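You operate a simulated robot arm through the tools that you are given. There is no shell and no other tool.

Carry out the task below with a simulated robot arm. There is one attempt and no reset: what you move stays moved.

TASK
Set the controls near the top of the white bench. At the end: the red flag two is set to up; the red flag one is set to up; the red flag four is set to up; the red flag three is set to up; whatever was shut is shut again. Leave all else as you found it, and nothing knocked over. The red flag three goes to its stop. The red flag one goes to its stop. The red flag four goes to its stop. The red flag two goes to its stop.

The check looks at the end state, three seconds after you hand in, the way a careful person would. Anything else that was tipped, shoved, dropped, spilled or broken makes it a failure.

THE ROBOT
A 7-joint arm with a two-finger parallel gripper, fixed in place. Base frame: the origin is on the floor under the middle of its stand, x ahead of it, y to its left, z up; the work surface is at about z = 0.9. Lengths are in m, angles in degrees, forces in N, time in s.
With the tool pointing down near the work surface it reaches from about 0.3 to 0.68 m from the base axis. Its first joint turns from -66.0 to 66.0 degrees. Payload 1.57 kg.
The tool frame sits at the grasp point between the pads (the TCP): z along the fingers, y along the line on which they close. The tips reach 0.03 m beyond it. Largest opening 0.11 m; finger width 0.024, thickness 0.012; the body of the gripper, 0.048 by 0.112 m, starts 0.078 m behind the TCP.
Orientation is that of the tool frame in the base frame, as [roll, pitch, yaw] about the fixed x, y, z axes, in that order (R = Rz(yaw) Ry(pitch) Rx(roll)). With the fingers straight down and closing along the base's y, the tool's x points along the base's -x, its y along +y and its z along -z.

THE INTERFACE
- The arm moves only by the tool apply_moves. Its argument "commands" is a list that holds one entry, the list of rows, each a list of 7 numbers: the shift along the base's x, y, z in m, then the turn, a rotation vector about the base's x, y, z in degrees, then the finger opening in m, from 0 to 0.11. In form: [[[tx, ty, tz, wx, wy, wz, hand], ...]]. A call has 1 to 20 rows; each row shifts and turns the commanded pose from where the row before left it. A row lasts 0.2 s, in which the tool goes at most 0.05 m and 8.6 degrees; a call with a longer step from one row to the next is refused whole, and so is a gripper value outside its range. Where a pose cannot be reached the arm comes as near as it can. A force on the tool above 40 N (or 10 N above the force at the start of the call, whichever is more), or a blocked arm, ends the call early, and 0.2 s more pass. Each finger travels about 0.108 m/s and halts on what it meets, pressing with about 41 N; the grip force reading is that of the motor and also rises with nothing between the fingers. The clock runs only during rows and for 0.2 s after the last one: add rows that do not move to give the fingers time. It gives the time, the measured TCP pose, the force on the tool (base axes), the opening and the grip force at its end, in the units of the frame above (readings bear some noise), with the torque about the TCP (base axes, N m) and any sound that the robot's microphone picked up, and new pictures: "pictures" is both (left out), scene, wrist or none.
- Cameras (640 x 400 px; columns grow to the right, rows downward): "scene" is fixed at [0.187, -0.4118, 1.4138]; the picture's right is [0.54, -0.84, 0.00], its down [-0.40, -0.26, -0.88] and it looks along [0.74, 0.47, -0.48] (base axes); focal length 329 px, centre (320, 200). "wrist" rides on the gripper at [0.07, 0.016, -0.141] in the tool frame; the picture's right is [-0.23, 0.97, 0.00], its down [-0.86, -0.20, -0.48] and it looks along [-0.47, -0.11, 0.88] (tool axes); focal length 222 px, centre (320, 200). There is no depth. A picture from a camera that has moved, and an enlarged one, comes with that camera's place and axes in the base frame and with its lens.
- inspect(camera, box): a new picture of the part [left, top, right, bottom] of that camera's present view, enlarged. The clock stands still meanwhile.
- close_job(): hands the job in; it is judged then, once.

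Nothing tells you positions but the pictures and the camera data. Unless the task says otherwise, let go and move clear before handing in.

The tools are called as a command line: name --argument value ..., lists and objects as JSON in quotes. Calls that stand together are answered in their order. apply_moves: Moves the arm, as the interface text tells. Its arguments: {"type":"object","properties":{"commands":{"type":"array","items":{"type":"array","items":{"type":"array","items":{"type":"number"}}}},"pictures":{"type":"string","enum":["both","scene","wrist","none"]}},"required":["commands"]} The other tools are called the same way: inspect (camera, box) takes an enlarged picture of a part of a camera's view; close_job () hands the job in.

At the start:

```text
t: 0.0
position: [0.4537, -0.1266, 1.2376]
orientation: [180.0, 0.1, -180.0]
ft_force: [0.4, -0.6, -0.4]
moment: [-0.02, 0.02, 0.02]
width: 0.1101
grip_force: 0.0
```

scene: 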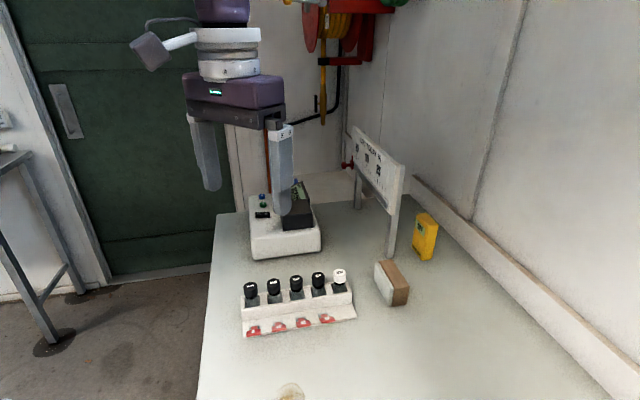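
wrist: 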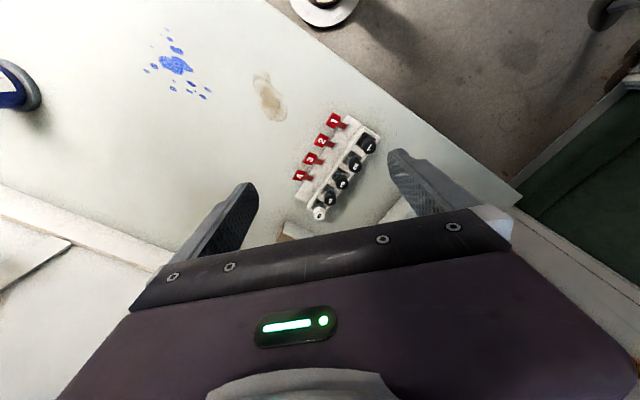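

I see a white bench with a panel carrying five black/white bottles or knobs and four red flags in front; further back is a white box device and a board on posts. I'll look closer at these before moving.

inspect --camera "scene" --box '[220, 250, 380, 350]'

inspect --camera "scene" --box '[320, 100, 450, 270]'

inspect --camera "wrist" --box '[270, 90, 400, 240]'

inspect --camera "scene" --box '[230, 160, 340, 270]'

```text
4.00 times, centred on (300, 300) of scene
camera zoom: at [0.187, -0.4118, 1.4138], right [0.54, -0.84, 0.0], down [-0.4, -0.26, -0.88], along [0.74, 0.47, -0.48], focal length 1315 px, centre (400, -200)
```

zoom: 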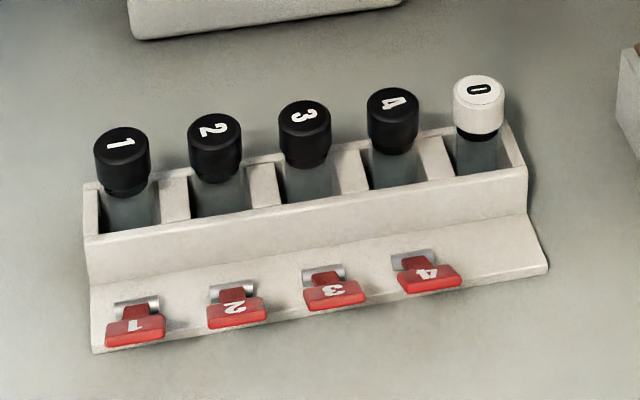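

```text
2.35 times, centred on (385, 185) of scene
camera zoom: at [0.187, -0.4118, 1.4138], right [0.54, -0.84, 0.0], down [-0.4, -0.26, -0.88], along [0.74, 0.47, -0.48], focal length 774 px, centre (167, 235)
```

zoom: 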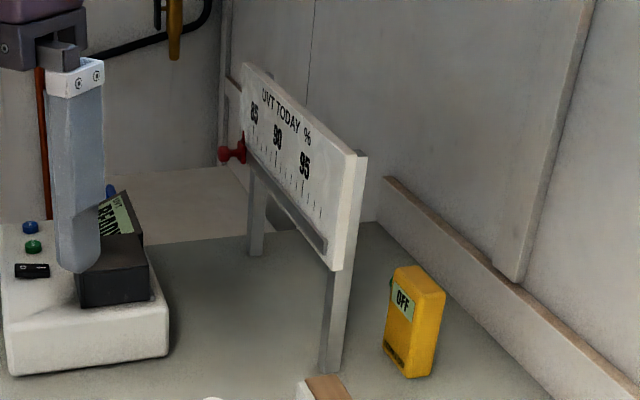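

```text
2.67 times, centred on (335, 165) of wrist
camera zoom: at [0.3843, -0.1107, 1.3801], right [0.23, 0.97, 0.0], down [0.86, -0.2, 0.48], along [0.47, -0.11, -0.88], focal length 592 px, centre (280, 293)
```

zoom: 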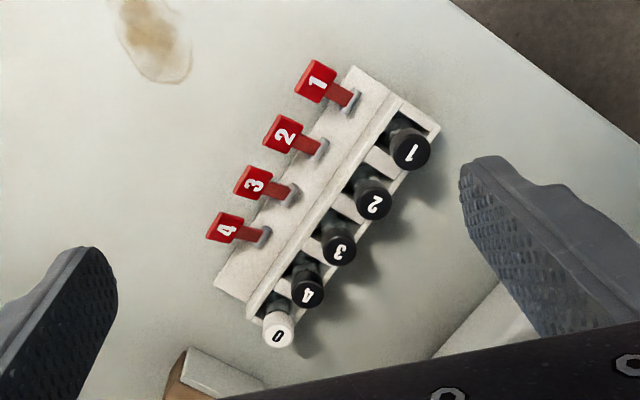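

```text
3.64 times, centred on (285, 215) of scene
camera zoom: at [0.187, -0.4118, 1.4138], right [0.54, -0.84, 0.0], down [-0.4, -0.26, -0.88], along [0.74, 0.47, -0.48], focal length 1196 px, centre (447, 146)
```

zoom: 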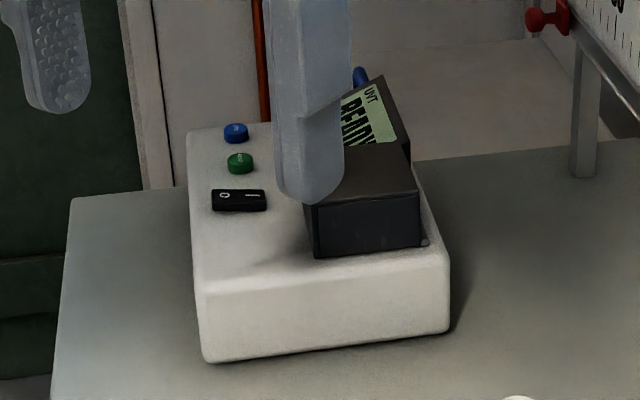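

The rack with four red flags stands near [0.53, -0.12], turned about 45° in yaw, with hinges around z 0.91 and vials behind them. I'll turn the tool 45° and come lower, still above everything, for a closer look at the flags.

apply_moves --commands '[[[0.005, -0.006, -0.022, 0, 0, 7.5, 0.11], [0.005, -0.006, -0.022, 0, 0, 7.5, 0.11], [0.005, -0.006, -0.022, 0, 0, 7.5, 0.11], [0.005, -0.006, -0.022, 0, 0, 7.5, 0.11], [0.005, -0.006, -0.022, 0, 0, 7.5, 0.11], [0.005, -0.006, -0.022, 0, 0, 7.5, 0.11], [0, 0, 0, 0, 0, 0, 0.11]]]'

```text
t: 1.6
position: [0.4842, -0.1615, 1.1062]
orientation: [179.9, 0.0, -134.9]
ft_force: [0.7, -0.1, -1.1]
moment: [-0.01, 0.0, -0.03]
width: 0.1099
grip_force: 0.0
camera wrist: at [0.4237, -0.201, 1.2478], right [-0.53, 0.85, 0.0], down [0.75, 0.46, 0.48], along [0.41, 0.25, -0.88], focal length 222 px, centre (320, 200)
```

scene: 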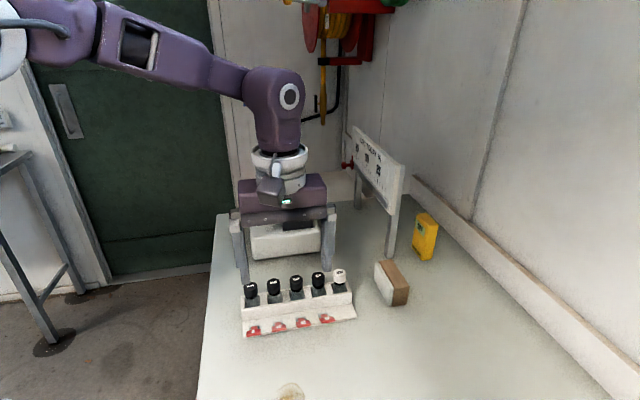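
wrist: 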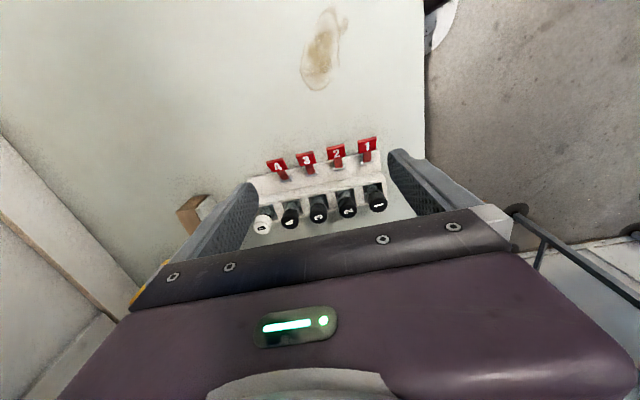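

The tool is now aligned with the rack and the flags are clearly visible. I'll zoom in to read their angle and shape.

inspect --camera "wrist" --box '[245, 125, 405, 225]'

inspect --camera "scene" --box '[230, 290, 350, 345]'

```text
4.00 times, centred on (325, 175) of wrist
camera zoom: at [0.4237, -0.201, 1.2478], right [-0.53, 0.85, 0.0], down [0.75, 0.46, 0.48], along [0.41, 0.25, -0.88], focal length 888 px, centre (300, 300)
```

zoom: 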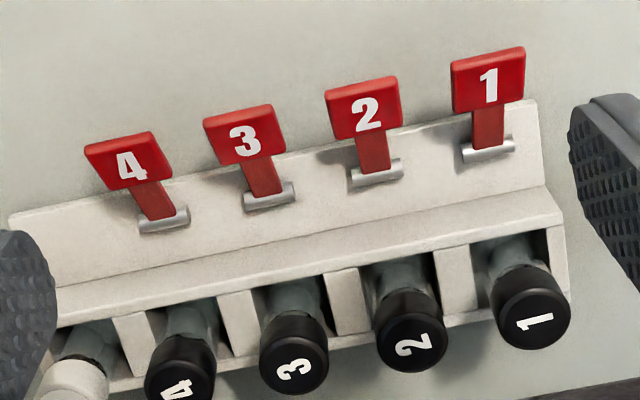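

```text
5.33 times, centred on (290, 318) of scene
camera zoom: at [0.187, -0.4118, 1.4138], right [0.54, -0.84, 0.0], down [-0.4, -0.26, -0.88], along [0.74, 0.47, -0.48], focal length 1753 px, centre (480, -427)
```

zoom: 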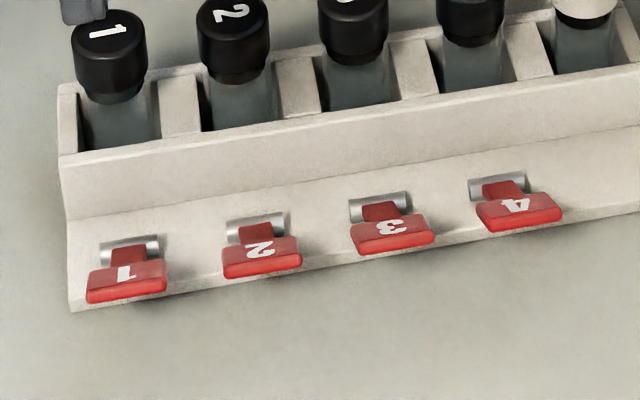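

The flags lean outward at about 30° above level, about 5 cm long, and their hinges run along the rack at about 45°. I'll close the fingers, tilt the tool 25° toward the rack so the tips can get under a flag's outer edge, and stop above and in front of flag 1.

apply_moves --commands '[[[-0.0153, 0.0054, -0.0115, 4.43, -4.41, 0, 0.0], [-0.0153, 0.0054, -0.0115, 4.43, -4.41, 0, 0.0], [-0.0153, 0.0054, -0.0115, 4.43, -4.41, 0, 0.0], [-0.0152, 0.0055, -0.0115, 4.43, -4.41, 0, 0.0], [0, 0, 0, 0, 0, 0, 0.0]]]'

```text
t: 2.8
position: [0.4226, -0.1387, 1.0593]
orientation: [179.8, 25.2, -135.0]
ft_force: [1.2, -0.2, 0.6]
moment: [0.03, -0.03, 0.02]
width: 0.0
grip_force: 20.9
camera wrist: at [0.3244, -0.2169, 1.1592], right [-0.54, 0.83, 0.1], down [0.55, 0.26, 0.8], along [0.64, 0.48, -0.6], focal length 222 px, centre (320, 200)
```

scene: 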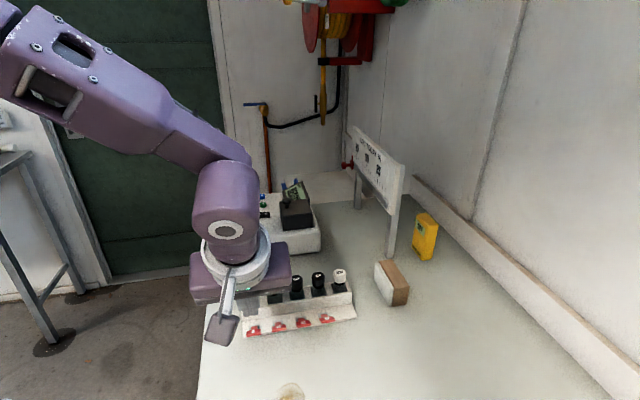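
wrist: 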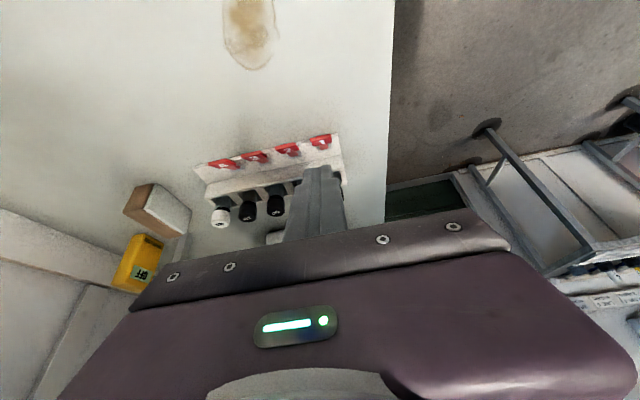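

The fingers are closed and lined up with flag 1, about 8 cm in front of its hinge. I'll descend partway and check the alignment.

apply_moves --commands '[[[0, 0, -0.02, 0, 0, 0, 0.0], [0, 0, -0.02, 0, 0, 0, 0.0], [0, 0, -0.02, 0, 0, 0, 0.0], [0, 0, -0.02, 0, 0, 0, 0.0], [0, 0, 0, 0, 0, 0, 0.0]]]'

inspect --camera "wrist" --box '[240, 80, 400, 180]'

inspect --camera "scene" --box '[190, 270, 350, 370]'

```text
t: 4.0
position: [0.4222, -0.141, 0.9797]
orientation: [180.0, 25.1, -135.0]
ft_force: [-0.6, 0.1, 0.2]
moment: [-0.01, -0.02, -0.04]
width: 0.0
grip_force: 21.3
camera wrist: at [0.3251, -0.2173, 1.0788], right [-0.54, 0.83, 0.1], down [0.55, 0.26, 0.8], along [0.64, 0.48, -0.6], focal length 222 px, centre (320, 200)
```

scene: 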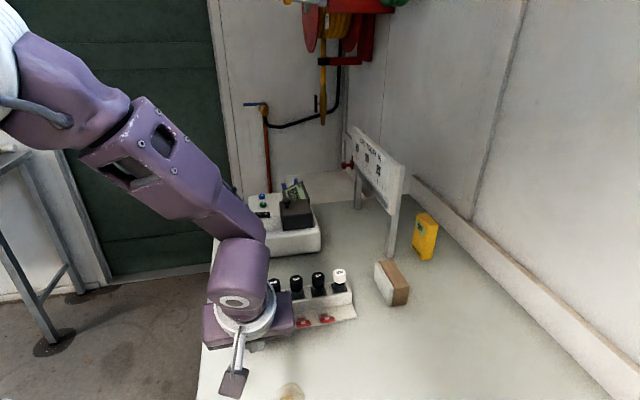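
wrist: 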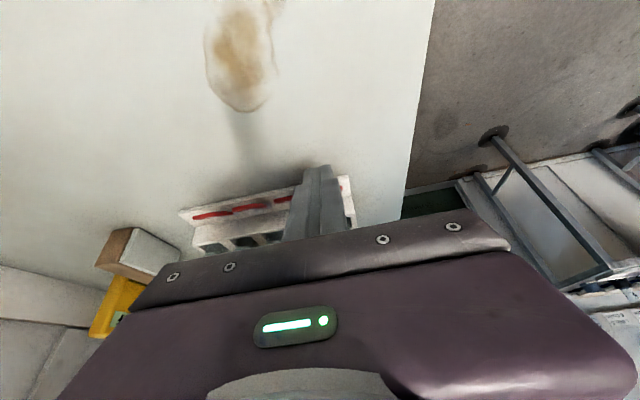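

```text
4.00 times, centred on (320, 130) of wrist
camera zoom: at [0.3251, -0.2173, 1.0788], right [-0.54, 0.83, 0.1], down [0.55, 0.26, 0.8], along [0.64, 0.48, -0.6], focal length 888 px, centre (320, 480)
```

zoom: 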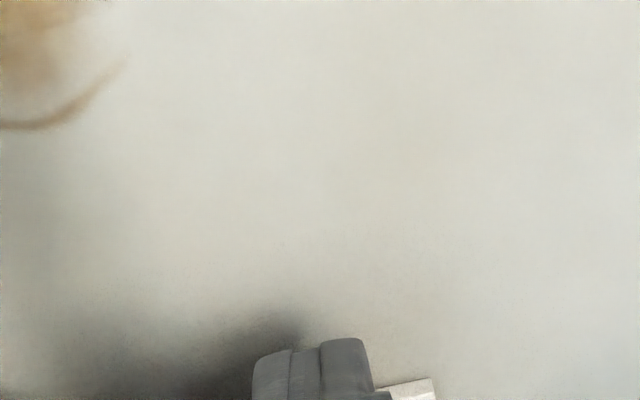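

```text
4.00 times, centred on (270, 320) of scene
camera zoom: at [0.187, -0.4118, 1.4138], right [0.54, -0.84, 0.0], down [-0.4, -0.26, -0.88], along [0.74, 0.47, -0.48], focal length 1315 px, centre (520, -280)
```

zoom: 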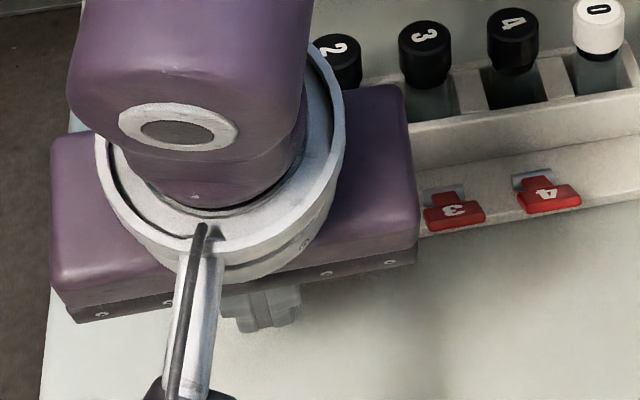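

The gripper now hides flag 1 from the scene camera, so I'll zoom the wrist view to check side alignment.

inspect --camera "wrist" --box '[180, 150, 380, 260]'

```text
3.20 times, centred on (280, 205) of wrist
camera zoom: at [0.3251, -0.2173, 1.0788], right [-0.54, 0.83, 0.1], down [0.55, 0.26, 0.8], along [0.64, 0.48, -0.6], focal length 711 px, centre (448, 184)
```

zoom: 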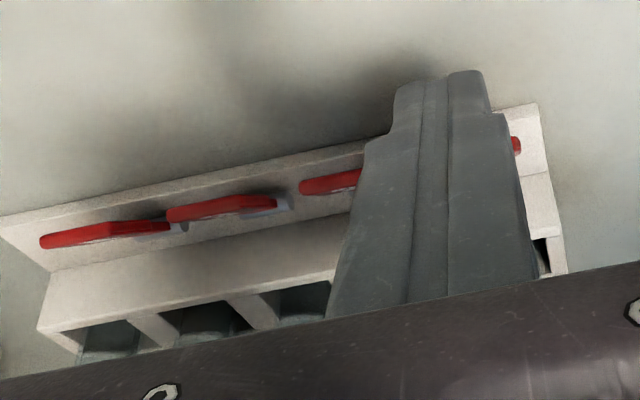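

Flag 1's centre lines up with the finger pair to within a couple of mm. I'll lower the tips below the flag's outer edge and then edge inward to just before contact.

apply_moves --commands '[[[0, 0, -0.017, 0, 0, 0, 0.0], [0, 0, -0.017, 0, 0, 0, 0.0], [0.0, 0.0, 0.0, 0, 0, 0, 0.0], [0.006, 0.006, 0.0, 0, 0, 0, 0.0], [0.006, 0.006, 0.0, 0, 0, 0, 0.0], [0, 0, 0, 0, 0, 0, 0.0]]]'

inspect --camera "wrist" --box '[180, 150, 380, 260]'

```text
t: 5.4
position: [0.4363, -0.1272, 0.9466]
orientation: [179.9, 24.9, -135.0]
ft_force: [-0.9, -0.3, -0.4]
moment: [0.02, 0.01, -0.01]
width: 0.0001
grip_force: 21.4
camera wrist: at [0.3368, -0.2048, 1.0452], right [-0.54, 0.83, 0.1], down [0.55, 0.26, 0.8], along [0.64, 0.48, -0.6], focal length 222 px, centre (320, 200)
```

scene: 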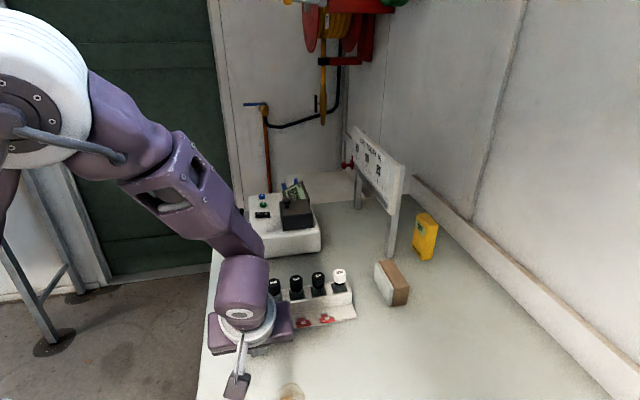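
wrist: 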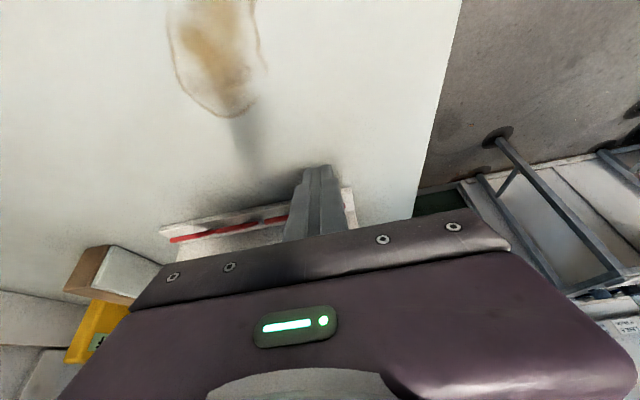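

```text
3.20 times, centred on (280, 205) of wrist
camera zoom: at [0.3368, -0.2048, 1.0452], right [-0.54, 0.83, 0.1], down [0.55, 0.26, 0.8], along [0.64, 0.48, -0.6], focal length 711 px, centre (448, 184)
```

zoom: 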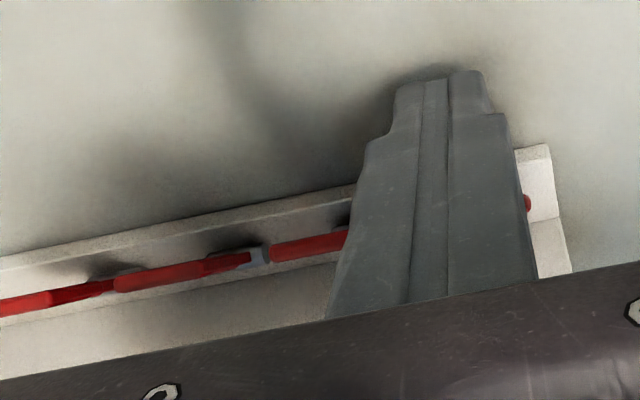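

The tips are now just under flag 1's outer edge, with no contact force. I'll move inward and up in small steps to swing the flag up, watching the force.

apply_moves --commands '[[[0.0028, 0.0028, 0.002, 0, 0, 0, 0.0], [0.0028, 0.0028, 0.002, 0, 0, 0, 0.0], [0.0028, 0.0028, 0.003, 0, 0, 0, 0.0], [0.0028, 0.0028, 0.003, 0, 0, 0, 0.0], [0.0028, 0.0028, 0.003, 0, 0, 0, 0.0], [0.0028, 0.0028, 0.003, 0, 0, 0, 0.0]]]'

inspect --camera "wrist" --box '[180, 150, 380, 260]'

```text
t: 6.8
position: [0.4519, -0.1119, 0.9624]
orientation: [179.9, 25.0, -135.0]
ft_force: [-0.1, -0.2, -0.4]
moment: [0.02, 0.01, -0.01]
width: 0.0001
grip_force: 21.6
camera wrist: at [0.3535, -0.188, 1.0614], right [-0.54, 0.83, 0.1], down [0.55, 0.26, 0.79], along [0.64, 0.48, -0.6], focal length 222 px, centre (320, 200)
```

scene: 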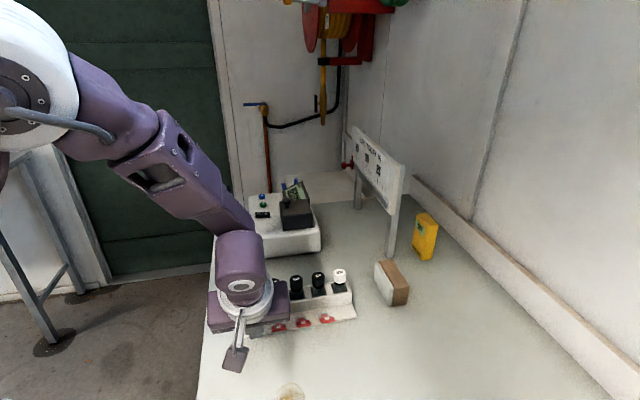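
wrist: 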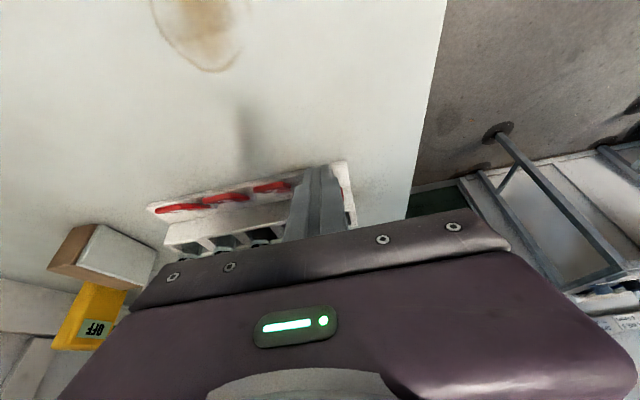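

```text
3.20 times, centred on (280, 205) of wrist
camera zoom: at [0.3535, -0.188, 1.0614], right [-0.54, 0.83, 0.1], down [0.55, 0.26, 0.79], along [0.64, 0.48, -0.6], focal length 711 px, centre (448, 184)
```

zoom: 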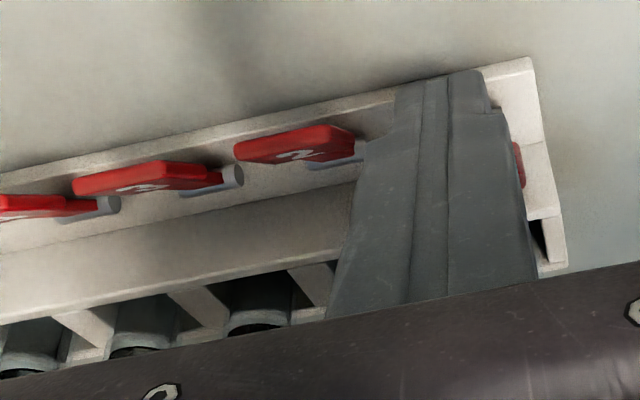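

Flag 1 is swinging up with almost no force. I'll continue the arc to about vertical.

apply_moves --commands '[[[0.0028, 0.0028, 0.003, 0, 0, 0, 0.0], [0.0028, 0.0028, 0.002, 0, 0, 0, 0.0], [0.0028, 0.0028, 0.002, 0, 0, 0, 0.0], [0.0028, 0.0028, 0.001, 0, 0, 0, 0.0]]]'

inspect --camera "wrist" --box '[180, 150, 380, 260]'

```text
t: 7.8
position: [0.4621, -0.0997, 0.9707]
orientation: [179.8, 25.0, -135.1]
ft_force: [-1.1, 0.6, 0.3]
moment: [0.01, 0.0, 0.04]
width: 0.0002
grip_force: 21.7
camera wrist: at [0.3646, -0.1766, 1.0692], right [-0.54, 0.83, 0.1], down [0.55, 0.26, 0.8], along [0.64, 0.48, -0.6], focal length 222 px, centre (320, 200)
```

scene: 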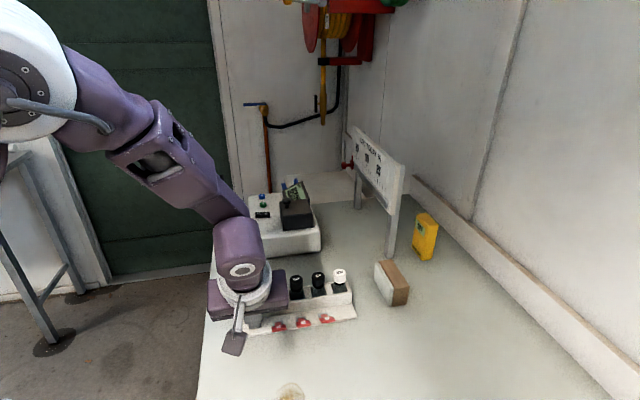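
wrist: 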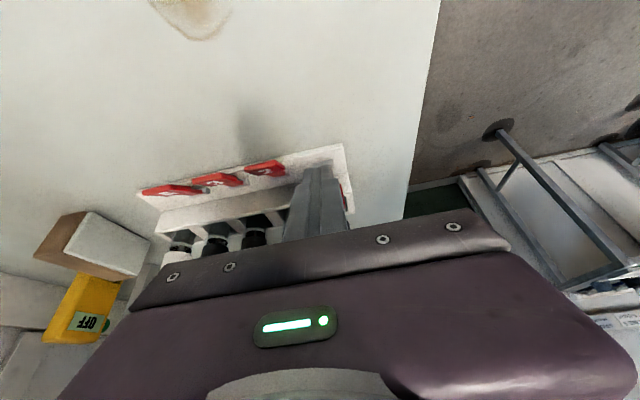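

```text
3.20 times, centred on (280, 205) of wrist
camera zoom: at [0.3646, -0.1766, 1.0692], right [-0.54, 0.83, 0.1], down [0.55, 0.26, 0.8], along [0.64, 0.48, -0.6], focal length 711 px, centre (448, 184)
```

zoom: 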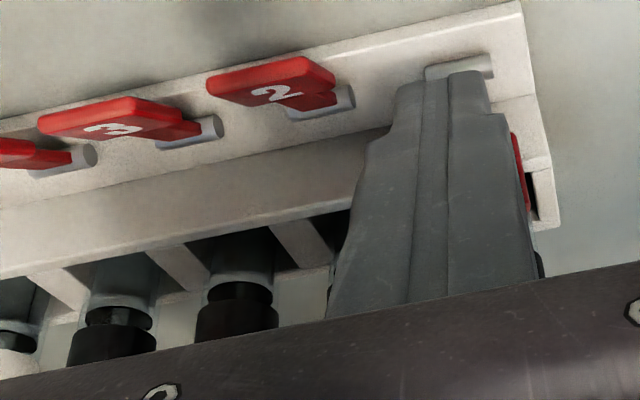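

Flag 1 is nearly upright. I'll push inward in 2–3 mm steps and watch for the stop.

apply_moves --commands '[[[0.0021, 0.0021, 0.0, 0, 0, 0, 0.0], [0.0021, 0.0021, 0.0, 0, 0, 0, 0.0]]]'

inspect --camera "wrist" --box '[180, 150, 380, 260]'

```text
t: 8.4
position: [0.4661, -0.0974, 0.9709]
orientation: [179.8, 24.9, -135.0]
ft_force: [-14.5, -10.3, 5.7]
moment: [-0.09, 0.2, 0.06]
width: 0.0002
grip_force: 21.1
camera wrist: at [0.3676, -0.1736, 1.0694], right [-0.54, 0.83, 0.1], down [0.55, 0.26, 0.79], along [0.64, 0.48, -0.6], focal length 222 px, centre (320, 200)
```

scene: 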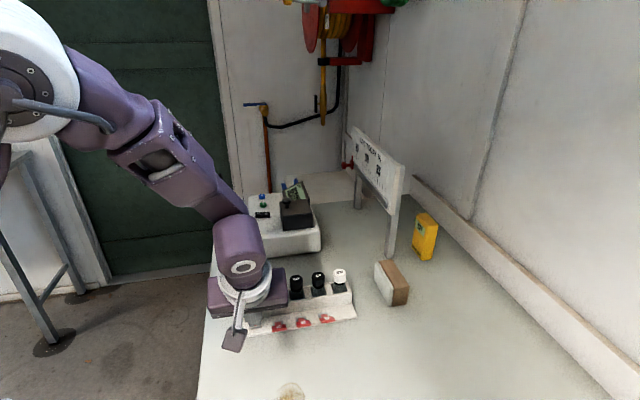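
wrist: 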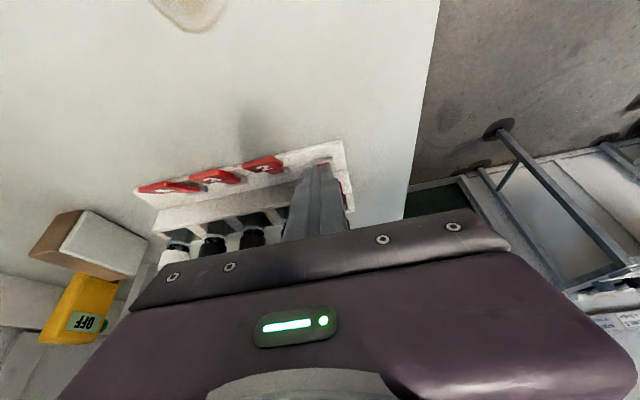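

```text
3.20 times, centred on (280, 205) of wrist
camera zoom: at [0.3676, -0.1736, 1.0694], right [-0.54, 0.83, 0.1], down [0.55, 0.26, 0.79], along [0.64, 0.48, -0.6], focal length 711 px, centre (448, 184)
```

zoom: 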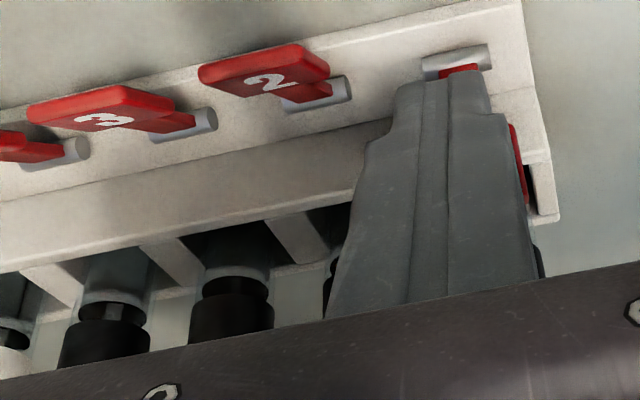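

The force jumped to about 18 N at near vertical, so flag 1 has met its stop. I'll back straight off and check that it stays up.

apply_moves --commands '[[[-0.005, -0.005, 0.0, 0, 0, 0, 0.0], [-0.012, -0.012, 0.0, 0, 0, 0, 0.0], [-0.02, -0.02, 0.01, 0, 0, 0, 0.0], [-0.01, -0.01, 0.04, 0, 0, 0, 0.0], [0, 0, 0.04, 0, 0, 0, 0.0], [0, 0, 0.0, 0, 0, 0, 0.0]]]'

inspect --camera "wrist" --box '[180, 120, 380, 245]'

inspect --camera "scene" --box '[220, 260, 360, 350]'

```text
t: 9.8
position: [0.4194, -0.1422, 1.062]
orientation: [179.9, 25.1, -134.9]
ft_force: [-0.1, 0.0, -0.7]
moment: [-0.01, -0.02, 0.0]
width: 0.0002
grip_force: 21.4
camera wrist: at [0.321, -0.2197, 1.1605], right [-0.54, 0.83, 0.1], down [0.55, 0.26, 0.79], along [0.64, 0.48, -0.6], focal length 222 px, centre (320, 200)
```

scene: 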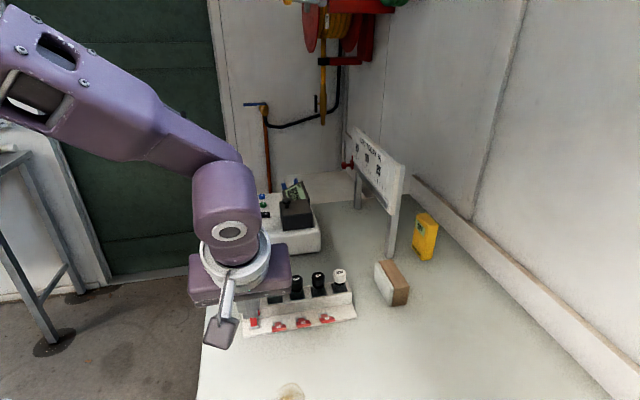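
wrist: 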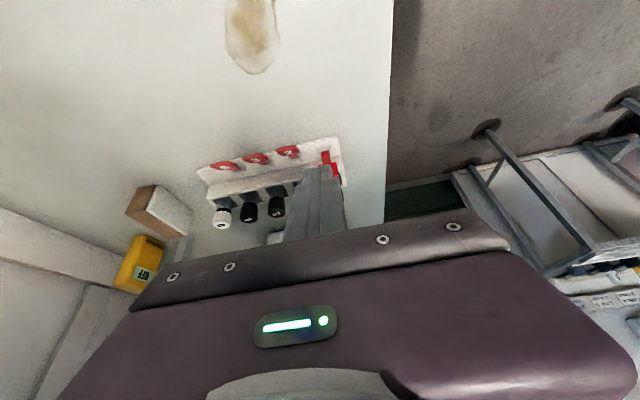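

```text
3.20 times, centred on (280, 182) of wrist
camera zoom: at [0.321, -0.2197, 1.1605], right [-0.54, 0.83, 0.1], down [0.55, 0.26, 0.79], along [0.64, 0.48, -0.6], focal length 711 px, centre (448, 256)
```

zoom: 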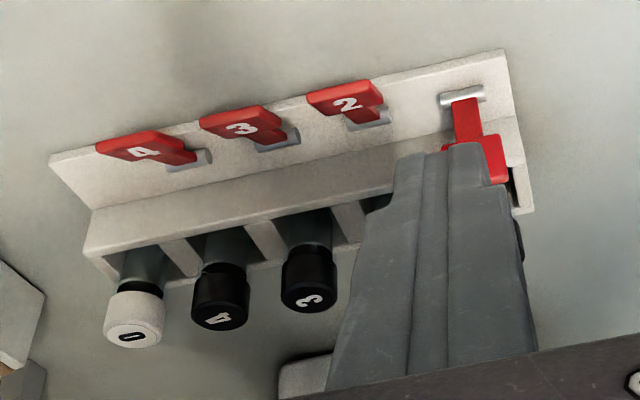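

```text
4.44 times, centred on (290, 305) of scene
camera zoom: at [0.187, -0.4118, 1.4138], right [0.54, -0.84, 0.0], down [-0.4, -0.26, -0.88], along [0.74, 0.47, -0.48], focal length 1461 px, centre (453, -267)
```

zoom: 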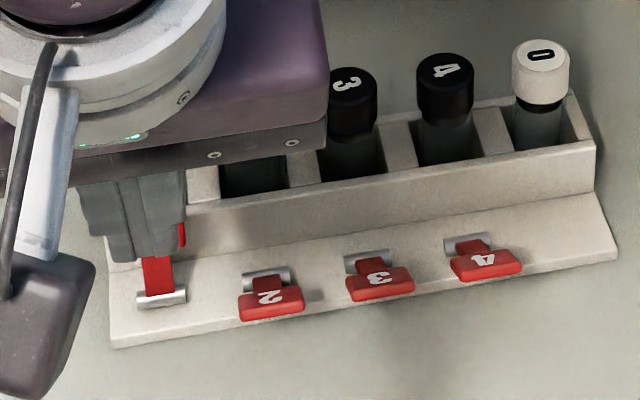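

Flag 1 stays upright and the rack has not moved. Flag 2 is next: I'll shift 44 mm along the row, lower the tips in front of it, and start the same arc.

apply_moves --commands '[[[0.017, -0.015, 0.0, 0, 0, 0, 0.0], [0.017, -0.015, 0.0, 0, 0, 0, 0.0], [0, 0, -0.03, 0, 0, 0, 0.0], [0, 0, -0.03, 0, 0, 0, 0.0], [0, 0, -0.03, 0, 0, 0, 0.0], [0, 0, -0.026, 0, 0, 0, 0.0], [0, 0, 0, 0, 0, 0, 0.0]]]'

inspect --camera "wrist" --box '[180, 120, 380, 245]'

```text
t: 11.4
position: [0.4532, -0.1734, 0.9446]
orientation: [179.9, 24.9, -134.9]
ft_force: [-0.1, -0.8, 0.9]
moment: [0.01, 0.01, 0.01]
width: 0.0
grip_force: 20.9
camera wrist: at [0.3556, -0.25, 1.0438], right [-0.54, 0.83, 0.1], down [0.55, 0.26, 0.79], along [0.64, 0.48, -0.6], focal length 222 px, centre (320, 200)
```

scene: 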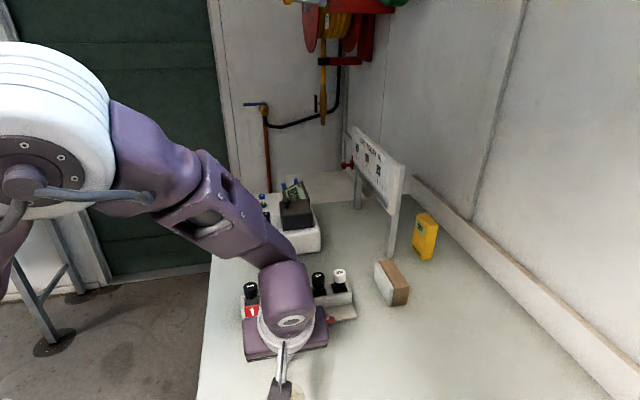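
wrist: 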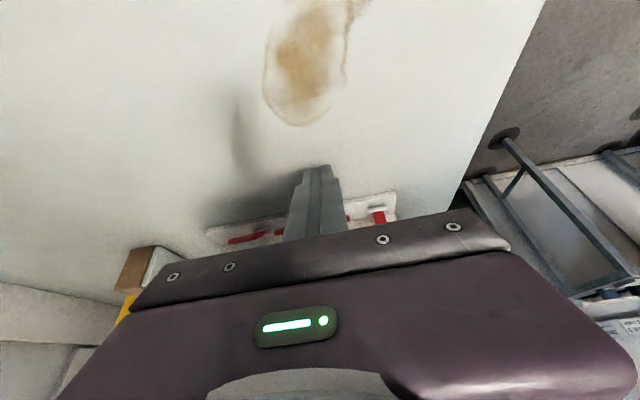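

```text
3.20 times, centred on (280, 182) of wrist
camera zoom: at [0.3556, -0.25, 1.0438], right [-0.54, 0.83, 0.1], down [0.55, 0.26, 0.79], along [0.64, 0.48, -0.6], focal length 711 px, centre (448, 256)
```

zoom: 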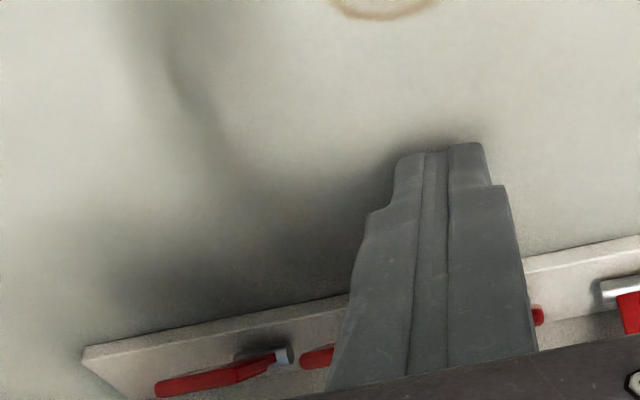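

Flag 2 is lined up to within about 1 mm. I'll go in under it and run the arc up to just short of vertical.

apply_moves --commands '[[[0.006, 0.006, 0.0, 0, 0, 0, 0.0], [0.006, 0.006, 0.002, 0, 0, 0, 0.0], [0.0028, 0.0028, 0.002, 0, 0, 0, 0.0], [0.0028, 0.0028, 0.002, 0, 0, 0, 0.0], [0.0028, 0.0028, 0.003, 0, 0, 0, 0.0], [0.0028, 0.0028, 0.003, 0, 0, 0, 0.0], [0.0028, 0.0028, 0.003, 0, 0, 0, 0.0], [0.0028, 0.0028, 0.003, 0, 0, 0, 0.0], [0.0028, 0.0028, 0.003, 0, 0, 0, 0.0], [0.0028, 0.0028, 0.002, 0, 0, 0, 0.0], [0.0028, 0.0028, 0.002, 0, 0, 0, 0.0], [0.0028, 0.0028, 0.001, 0, 0, 0, 0.0]]]'

inspect --camera "wrist" --box '[180, 120, 380, 245]'

```text
t: 14.0
position: [0.4949, -0.1329, 0.9691]
orientation: [179.9, 25.0, -134.9]
ft_force: [-0.3, -0.2, 0.4]
moment: [0.01, 0.01, -0.04]
width: 0.0
grip_force: 21.0
camera wrist: at [0.3957, -0.2093, 1.0692], right [-0.54, 0.83, 0.1], down [0.55, 0.26, 0.8], along [0.64, 0.49, -0.6], focal length 222 px, centre (320, 200)
```

scene: 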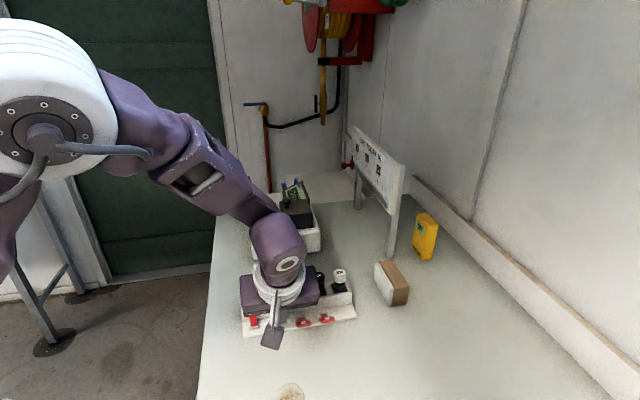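
wrist: 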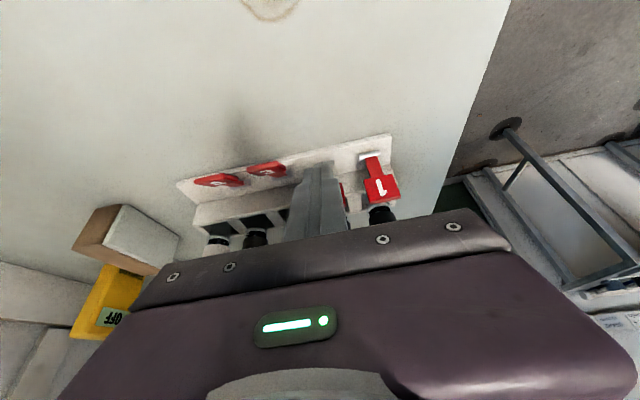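

```text
3.20 times, centred on (280, 182) of wrist
camera zoom: at [0.3957, -0.2093, 1.0692], right [-0.54, 0.83, 0.1], down [0.55, 0.26, 0.8], along [0.64, 0.49, -0.6], focal length 711 px, centre (448, 256)
```

zoom: 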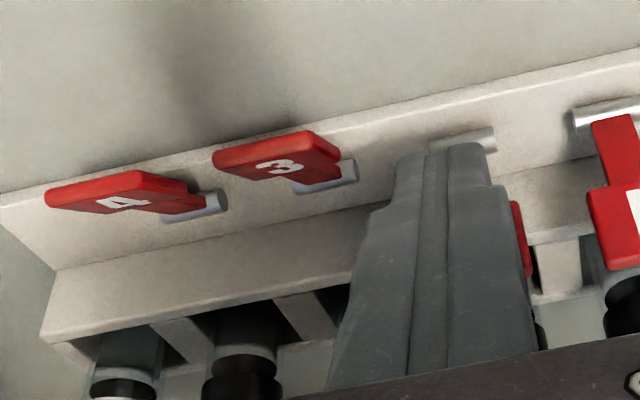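

Flag 2 is nearly upright with no load. I'll push the last few mm to its stop.

apply_moves --commands '[[[0.0018, 0.0018, 0.0, 0, 0, 0, 0.0], [0.0018, 0.0018, 0.0, 0, 0, 0, 0.0], [0.001, 0.001, 0.0, 0, 0, 0, 0.0]]]'

```text
t: 14.8
position: [0.4977, -0.1289, 0.9703]
orientation: [179.9, 25.0, -135.1]
ft_force: [-9.1, -6.7, 4.4]
moment: [-0.04, 0.23, 0.05]
width: 0.0
grip_force: 21.3
camera wrist: at [0.3997, -0.2059, 1.0695], right [-0.54, 0.83, 0.1], down [0.55, 0.26, 0.79], along [0.64, 0.48, -0.6], focal length 222 px, centre (320, 200)
```

scene: 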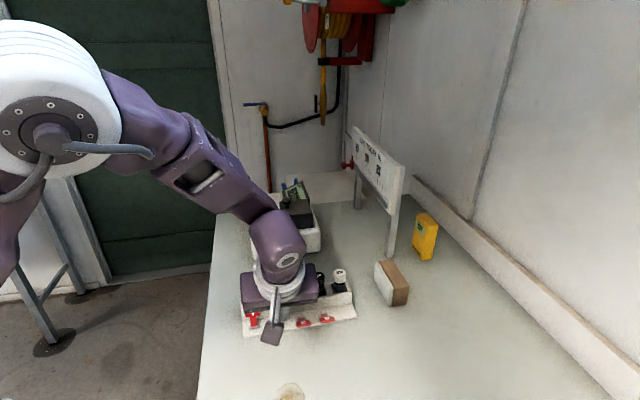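
wrist: 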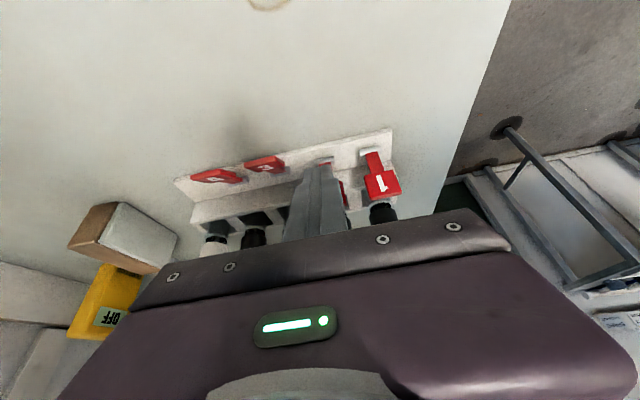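

The force has risen to about 12 N, which means flag 2 is on its stop. I'll add under 1 mm more to seat it as I did flag 1, then back off.

apply_moves --commands '[[[0.0007, 0.0007, 0.0, 0, 0, 0, 0.0]]]' --pictures "none"

apply_moves --commands '[[[-0.005, -0.005, 0.0, 0, 0, 0, 0.0], [-0.012, -0.012, 0.0, 0, 0, 0, 0.0], [-0.02, -0.02, 0.01, 0, 0, 0, 0.0], [-0.01, -0.01, 0.04, 0, 0, 0, 0.0], [0, 0, 0.04, 0, 0, 0, 0.0], [0, 0, 0.0, 0, 0, 0, 0.0]]]'

inspect --camera "wrist" --box '[200, 110, 400, 235]'

inspect --camera "scene" --box '[220, 260, 360, 350]'

```text
t: 15.2
position: [0.4967, -0.1286, 0.9696]
orientation: [179.8, 24.9, -135.1]
ft_force: [-17.3, -15.3, 7.7]
moment: [-0.07, 0.41, 0.04]
width: 0.0001
grip_force: 21.2
```

```text
t: 16.6
position: [0.4504, -0.1756, 1.0603]
orientation: [179.9, 25.0, -135.0]
ft_force: [-0.1, 0.7, 0.3]
moment: [0.02, -0.01, -0.03]
width: 0.0
grip_force: 21.5
camera wrist: at [0.3522, -0.2513, 1.1599], right [-0.54, 0.83, 0.1], down [0.55, 0.26, 0.79], along [0.64, 0.48, -0.6], focal length 222 px, centre (320, 200)
```

scene: 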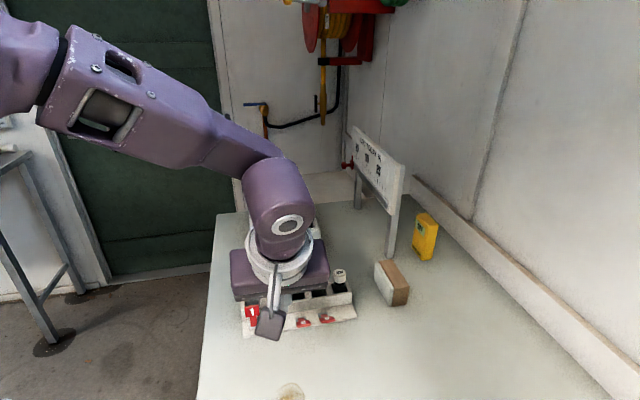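
wrist: 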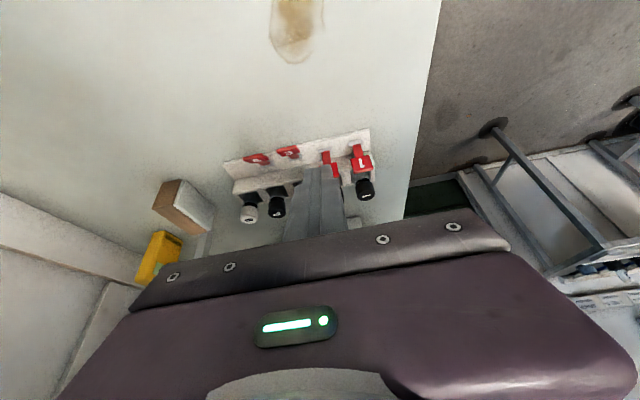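

```text
3.20 times, centred on (300, 172) of wrist
camera zoom: at [0.3522, -0.2513, 1.1599], right [-0.54, 0.83, 0.1], down [0.55, 0.26, 0.79], along [0.64, 0.48, -0.6], focal length 711 px, centre (384, 288)
```

zoom: 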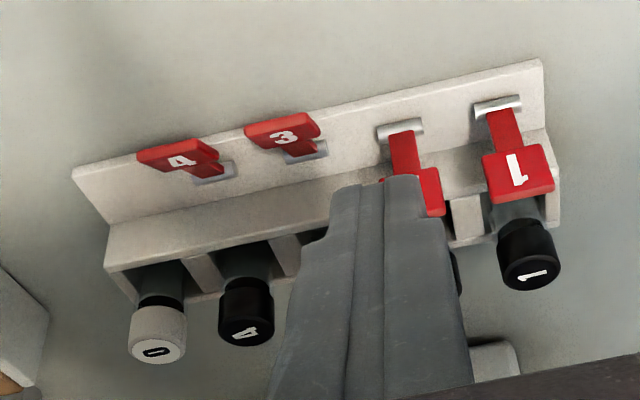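

```text
4.44 times, centred on (290, 305) of scene
camera zoom: at [0.187, -0.4118, 1.4138], right [0.54, -0.84, 0.0], down [-0.4, -0.26, -0.88], along [0.74, 0.47, -0.48], focal length 1461 px, centre (453, -267)
```

zoom: 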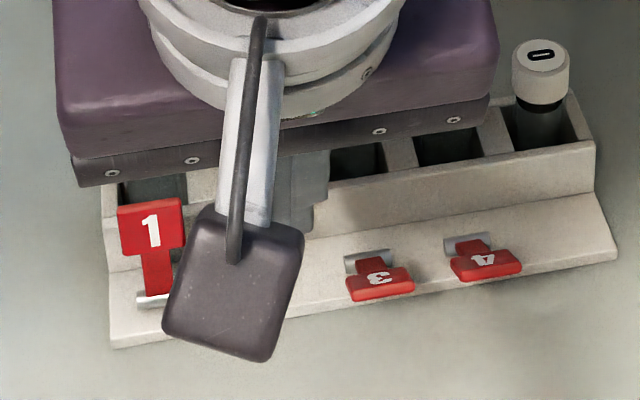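

Flags 1 and 2 are up and the rack is where it was. I'll do the same for flag 3: shift along the row and lower in front of it.

apply_moves --commands '[[[0.0165, -0.01465, 0.0, 0, 0, 0, 0.0], [0.0165, -0.01465, 0.0, 0, 0, 0, 0.0], [0, 0, -0.03, 0, 0, 0, 0.0], [0, 0, -0.03, 0, 0, 0, 0.0], [0, 0, -0.03, 0, 0, 0, 0.0], [0, 0, -0.026, 0, 0, 0, 0.0], [0, 0, 0, 0, 0, 0, 0.0]]]'

inspect --camera "wrist" --box '[200, 120, 400, 245]'

```text
t: 18.2
position: [0.4845, -0.2049, 0.944]
orientation: [179.8, 25.0, -135.1]
ft_force: [-0.4, 0.6, -0.1]
moment: [0.02, -0.02, -0.02]
width: 0.0001
grip_force: 20.8
camera wrist: at [0.3869, -0.2806, 1.0432], right [-0.54, 0.83, 0.1], down [0.55, 0.26, 0.79], along [0.64, 0.48, -0.6], focal length 222 px, centre (320, 200)
```

scene: 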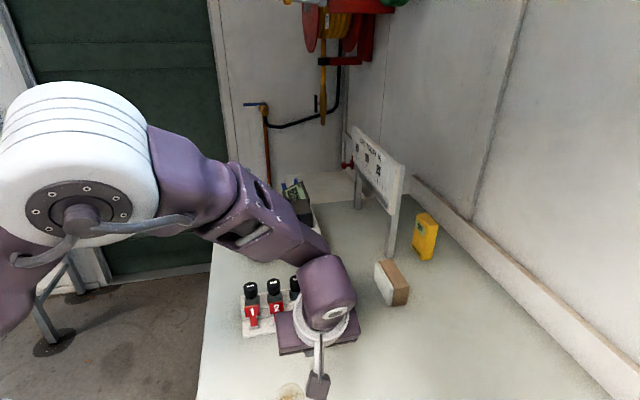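
wrist: 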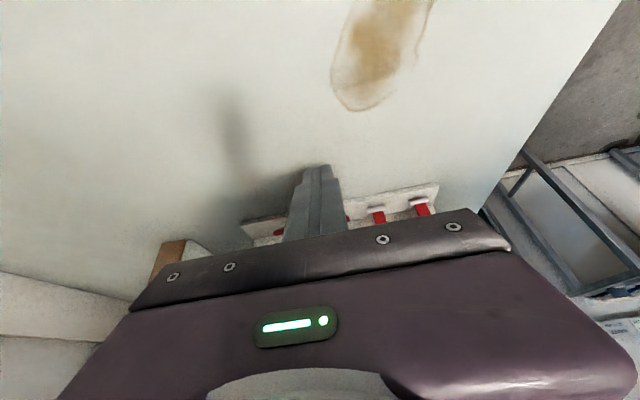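

```text
3.20 times, centred on (300, 182) of wrist
camera zoom: at [0.3869, -0.2806, 1.0432], right [-0.54, 0.83, 0.1], down [0.55, 0.26, 0.79], along [0.64, 0.48, -0.6], focal length 711 px, centre (384, 256)
```

zoom: 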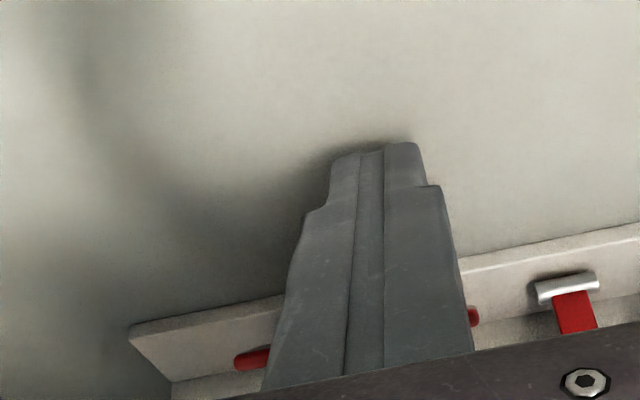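

Flag 3 shows the same alignment that flag 2 had. I'll run the same arc.

apply_moves --commands '[[[0.006, 0.006, 0.0, 0, 0, 0, 0.0], [0.006, 0.006, 0.002, 0, 0, 0, 0.0], [0.0028, 0.0028, 0.002, 0, 0, 0, 0.0], [0.0028, 0.0028, 0.002, 0, 0, 0, 0.0], [0.0028, 0.0028, 0.003, 0, 0, 0, 0.0], [0.0028, 0.0028, 0.003, 0, 0, 0, 0.0], [0.0028, 0.0028, 0.003, 0, 0, 0, 0.0], [0.0028, 0.0028, 0.003, 0, 0, 0, 0.0], [0.0028, 0.0028, 0.003, 0, 0, 0, 0.0], [0.0028, 0.0028, 0.002, 0, 0, 0, 0.0], [0.0028, 0.0028, 0.002, 0, 0, 0, 0.0], [0.0028, 0.0028, 0.001, 0, 0, 0, 0.0]]]'

inspect --camera "wrist" --box '[200, 120, 400, 245]'

```text
t: 20.8
position: [0.525, -0.164, 0.9706]
orientation: [-179.9, 25.1, -135.0]
ft_force: [0.1, 0.3, 0.4]
moment: [0.03, -0.01, 0.0]
width: 0.0001
grip_force: 21.1
camera wrist: at [0.4272, -0.2403, 1.0697], right [-0.54, 0.83, 0.1], down [0.55, 0.26, 0.8], along [0.64, 0.48, -0.6], focal length 222 px, centre (320, 200)
```

scene: 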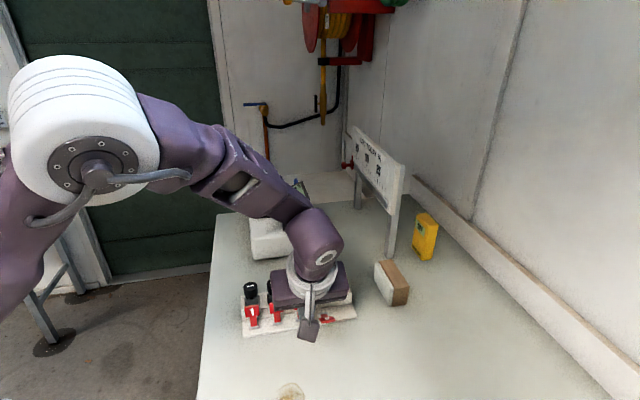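
wrist: 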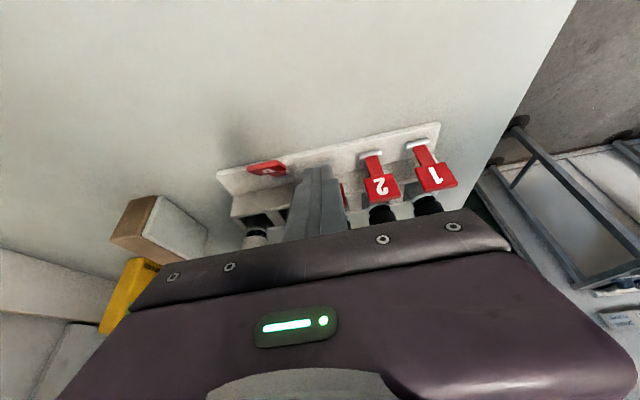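

```text
3.20 times, centred on (300, 182) of wrist
camera zoom: at [0.4272, -0.2403, 1.0697], right [-0.54, 0.83, 0.1], down [0.55, 0.26, 0.8], along [0.64, 0.48, -0.6], focal length 711 px, centre (384, 256)
```

zoom: 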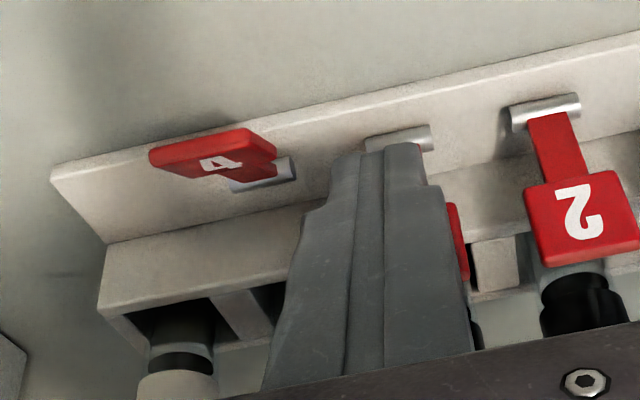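

Flag 3 is nearly upright. I'll push the last few mm to its stop.

apply_moves --commands '[[[0.0018, 0.0018, 0.0, 0, 0, 0, 0.0], [0.0018, 0.0018, 0.0, 0, 0, 0, 0.0], [0.001, 0.001, 0.0, 0, 0, 0, 0.0]]]' --pictures "wrist"

```text
t: 21.6
position: [0.5291, -0.1602, 0.9705]
orientation: [180.0, 24.8, -135.1]
ft_force: [-10.3, -6.1, 4.0]
moment: [-0.04, 0.11, 0.04]
width: 0.0
grip_force: 21.3
camera wrist: at [0.431, -0.2372, 1.0696], right [-0.54, 0.83, 0.1], down [0.55, 0.26, 0.79], along [0.64, 0.48, -0.6], focal length 222 px, centre (320, 200)
```

wrist: 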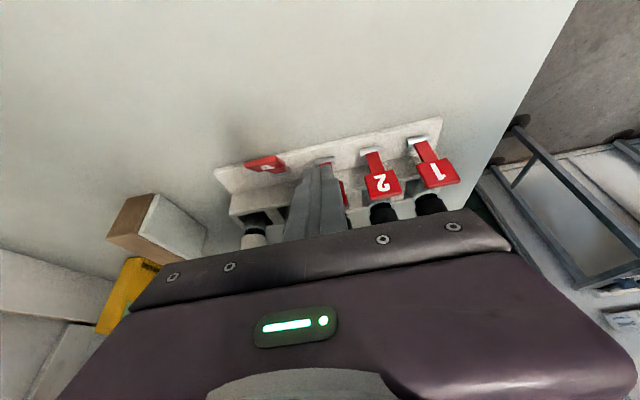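

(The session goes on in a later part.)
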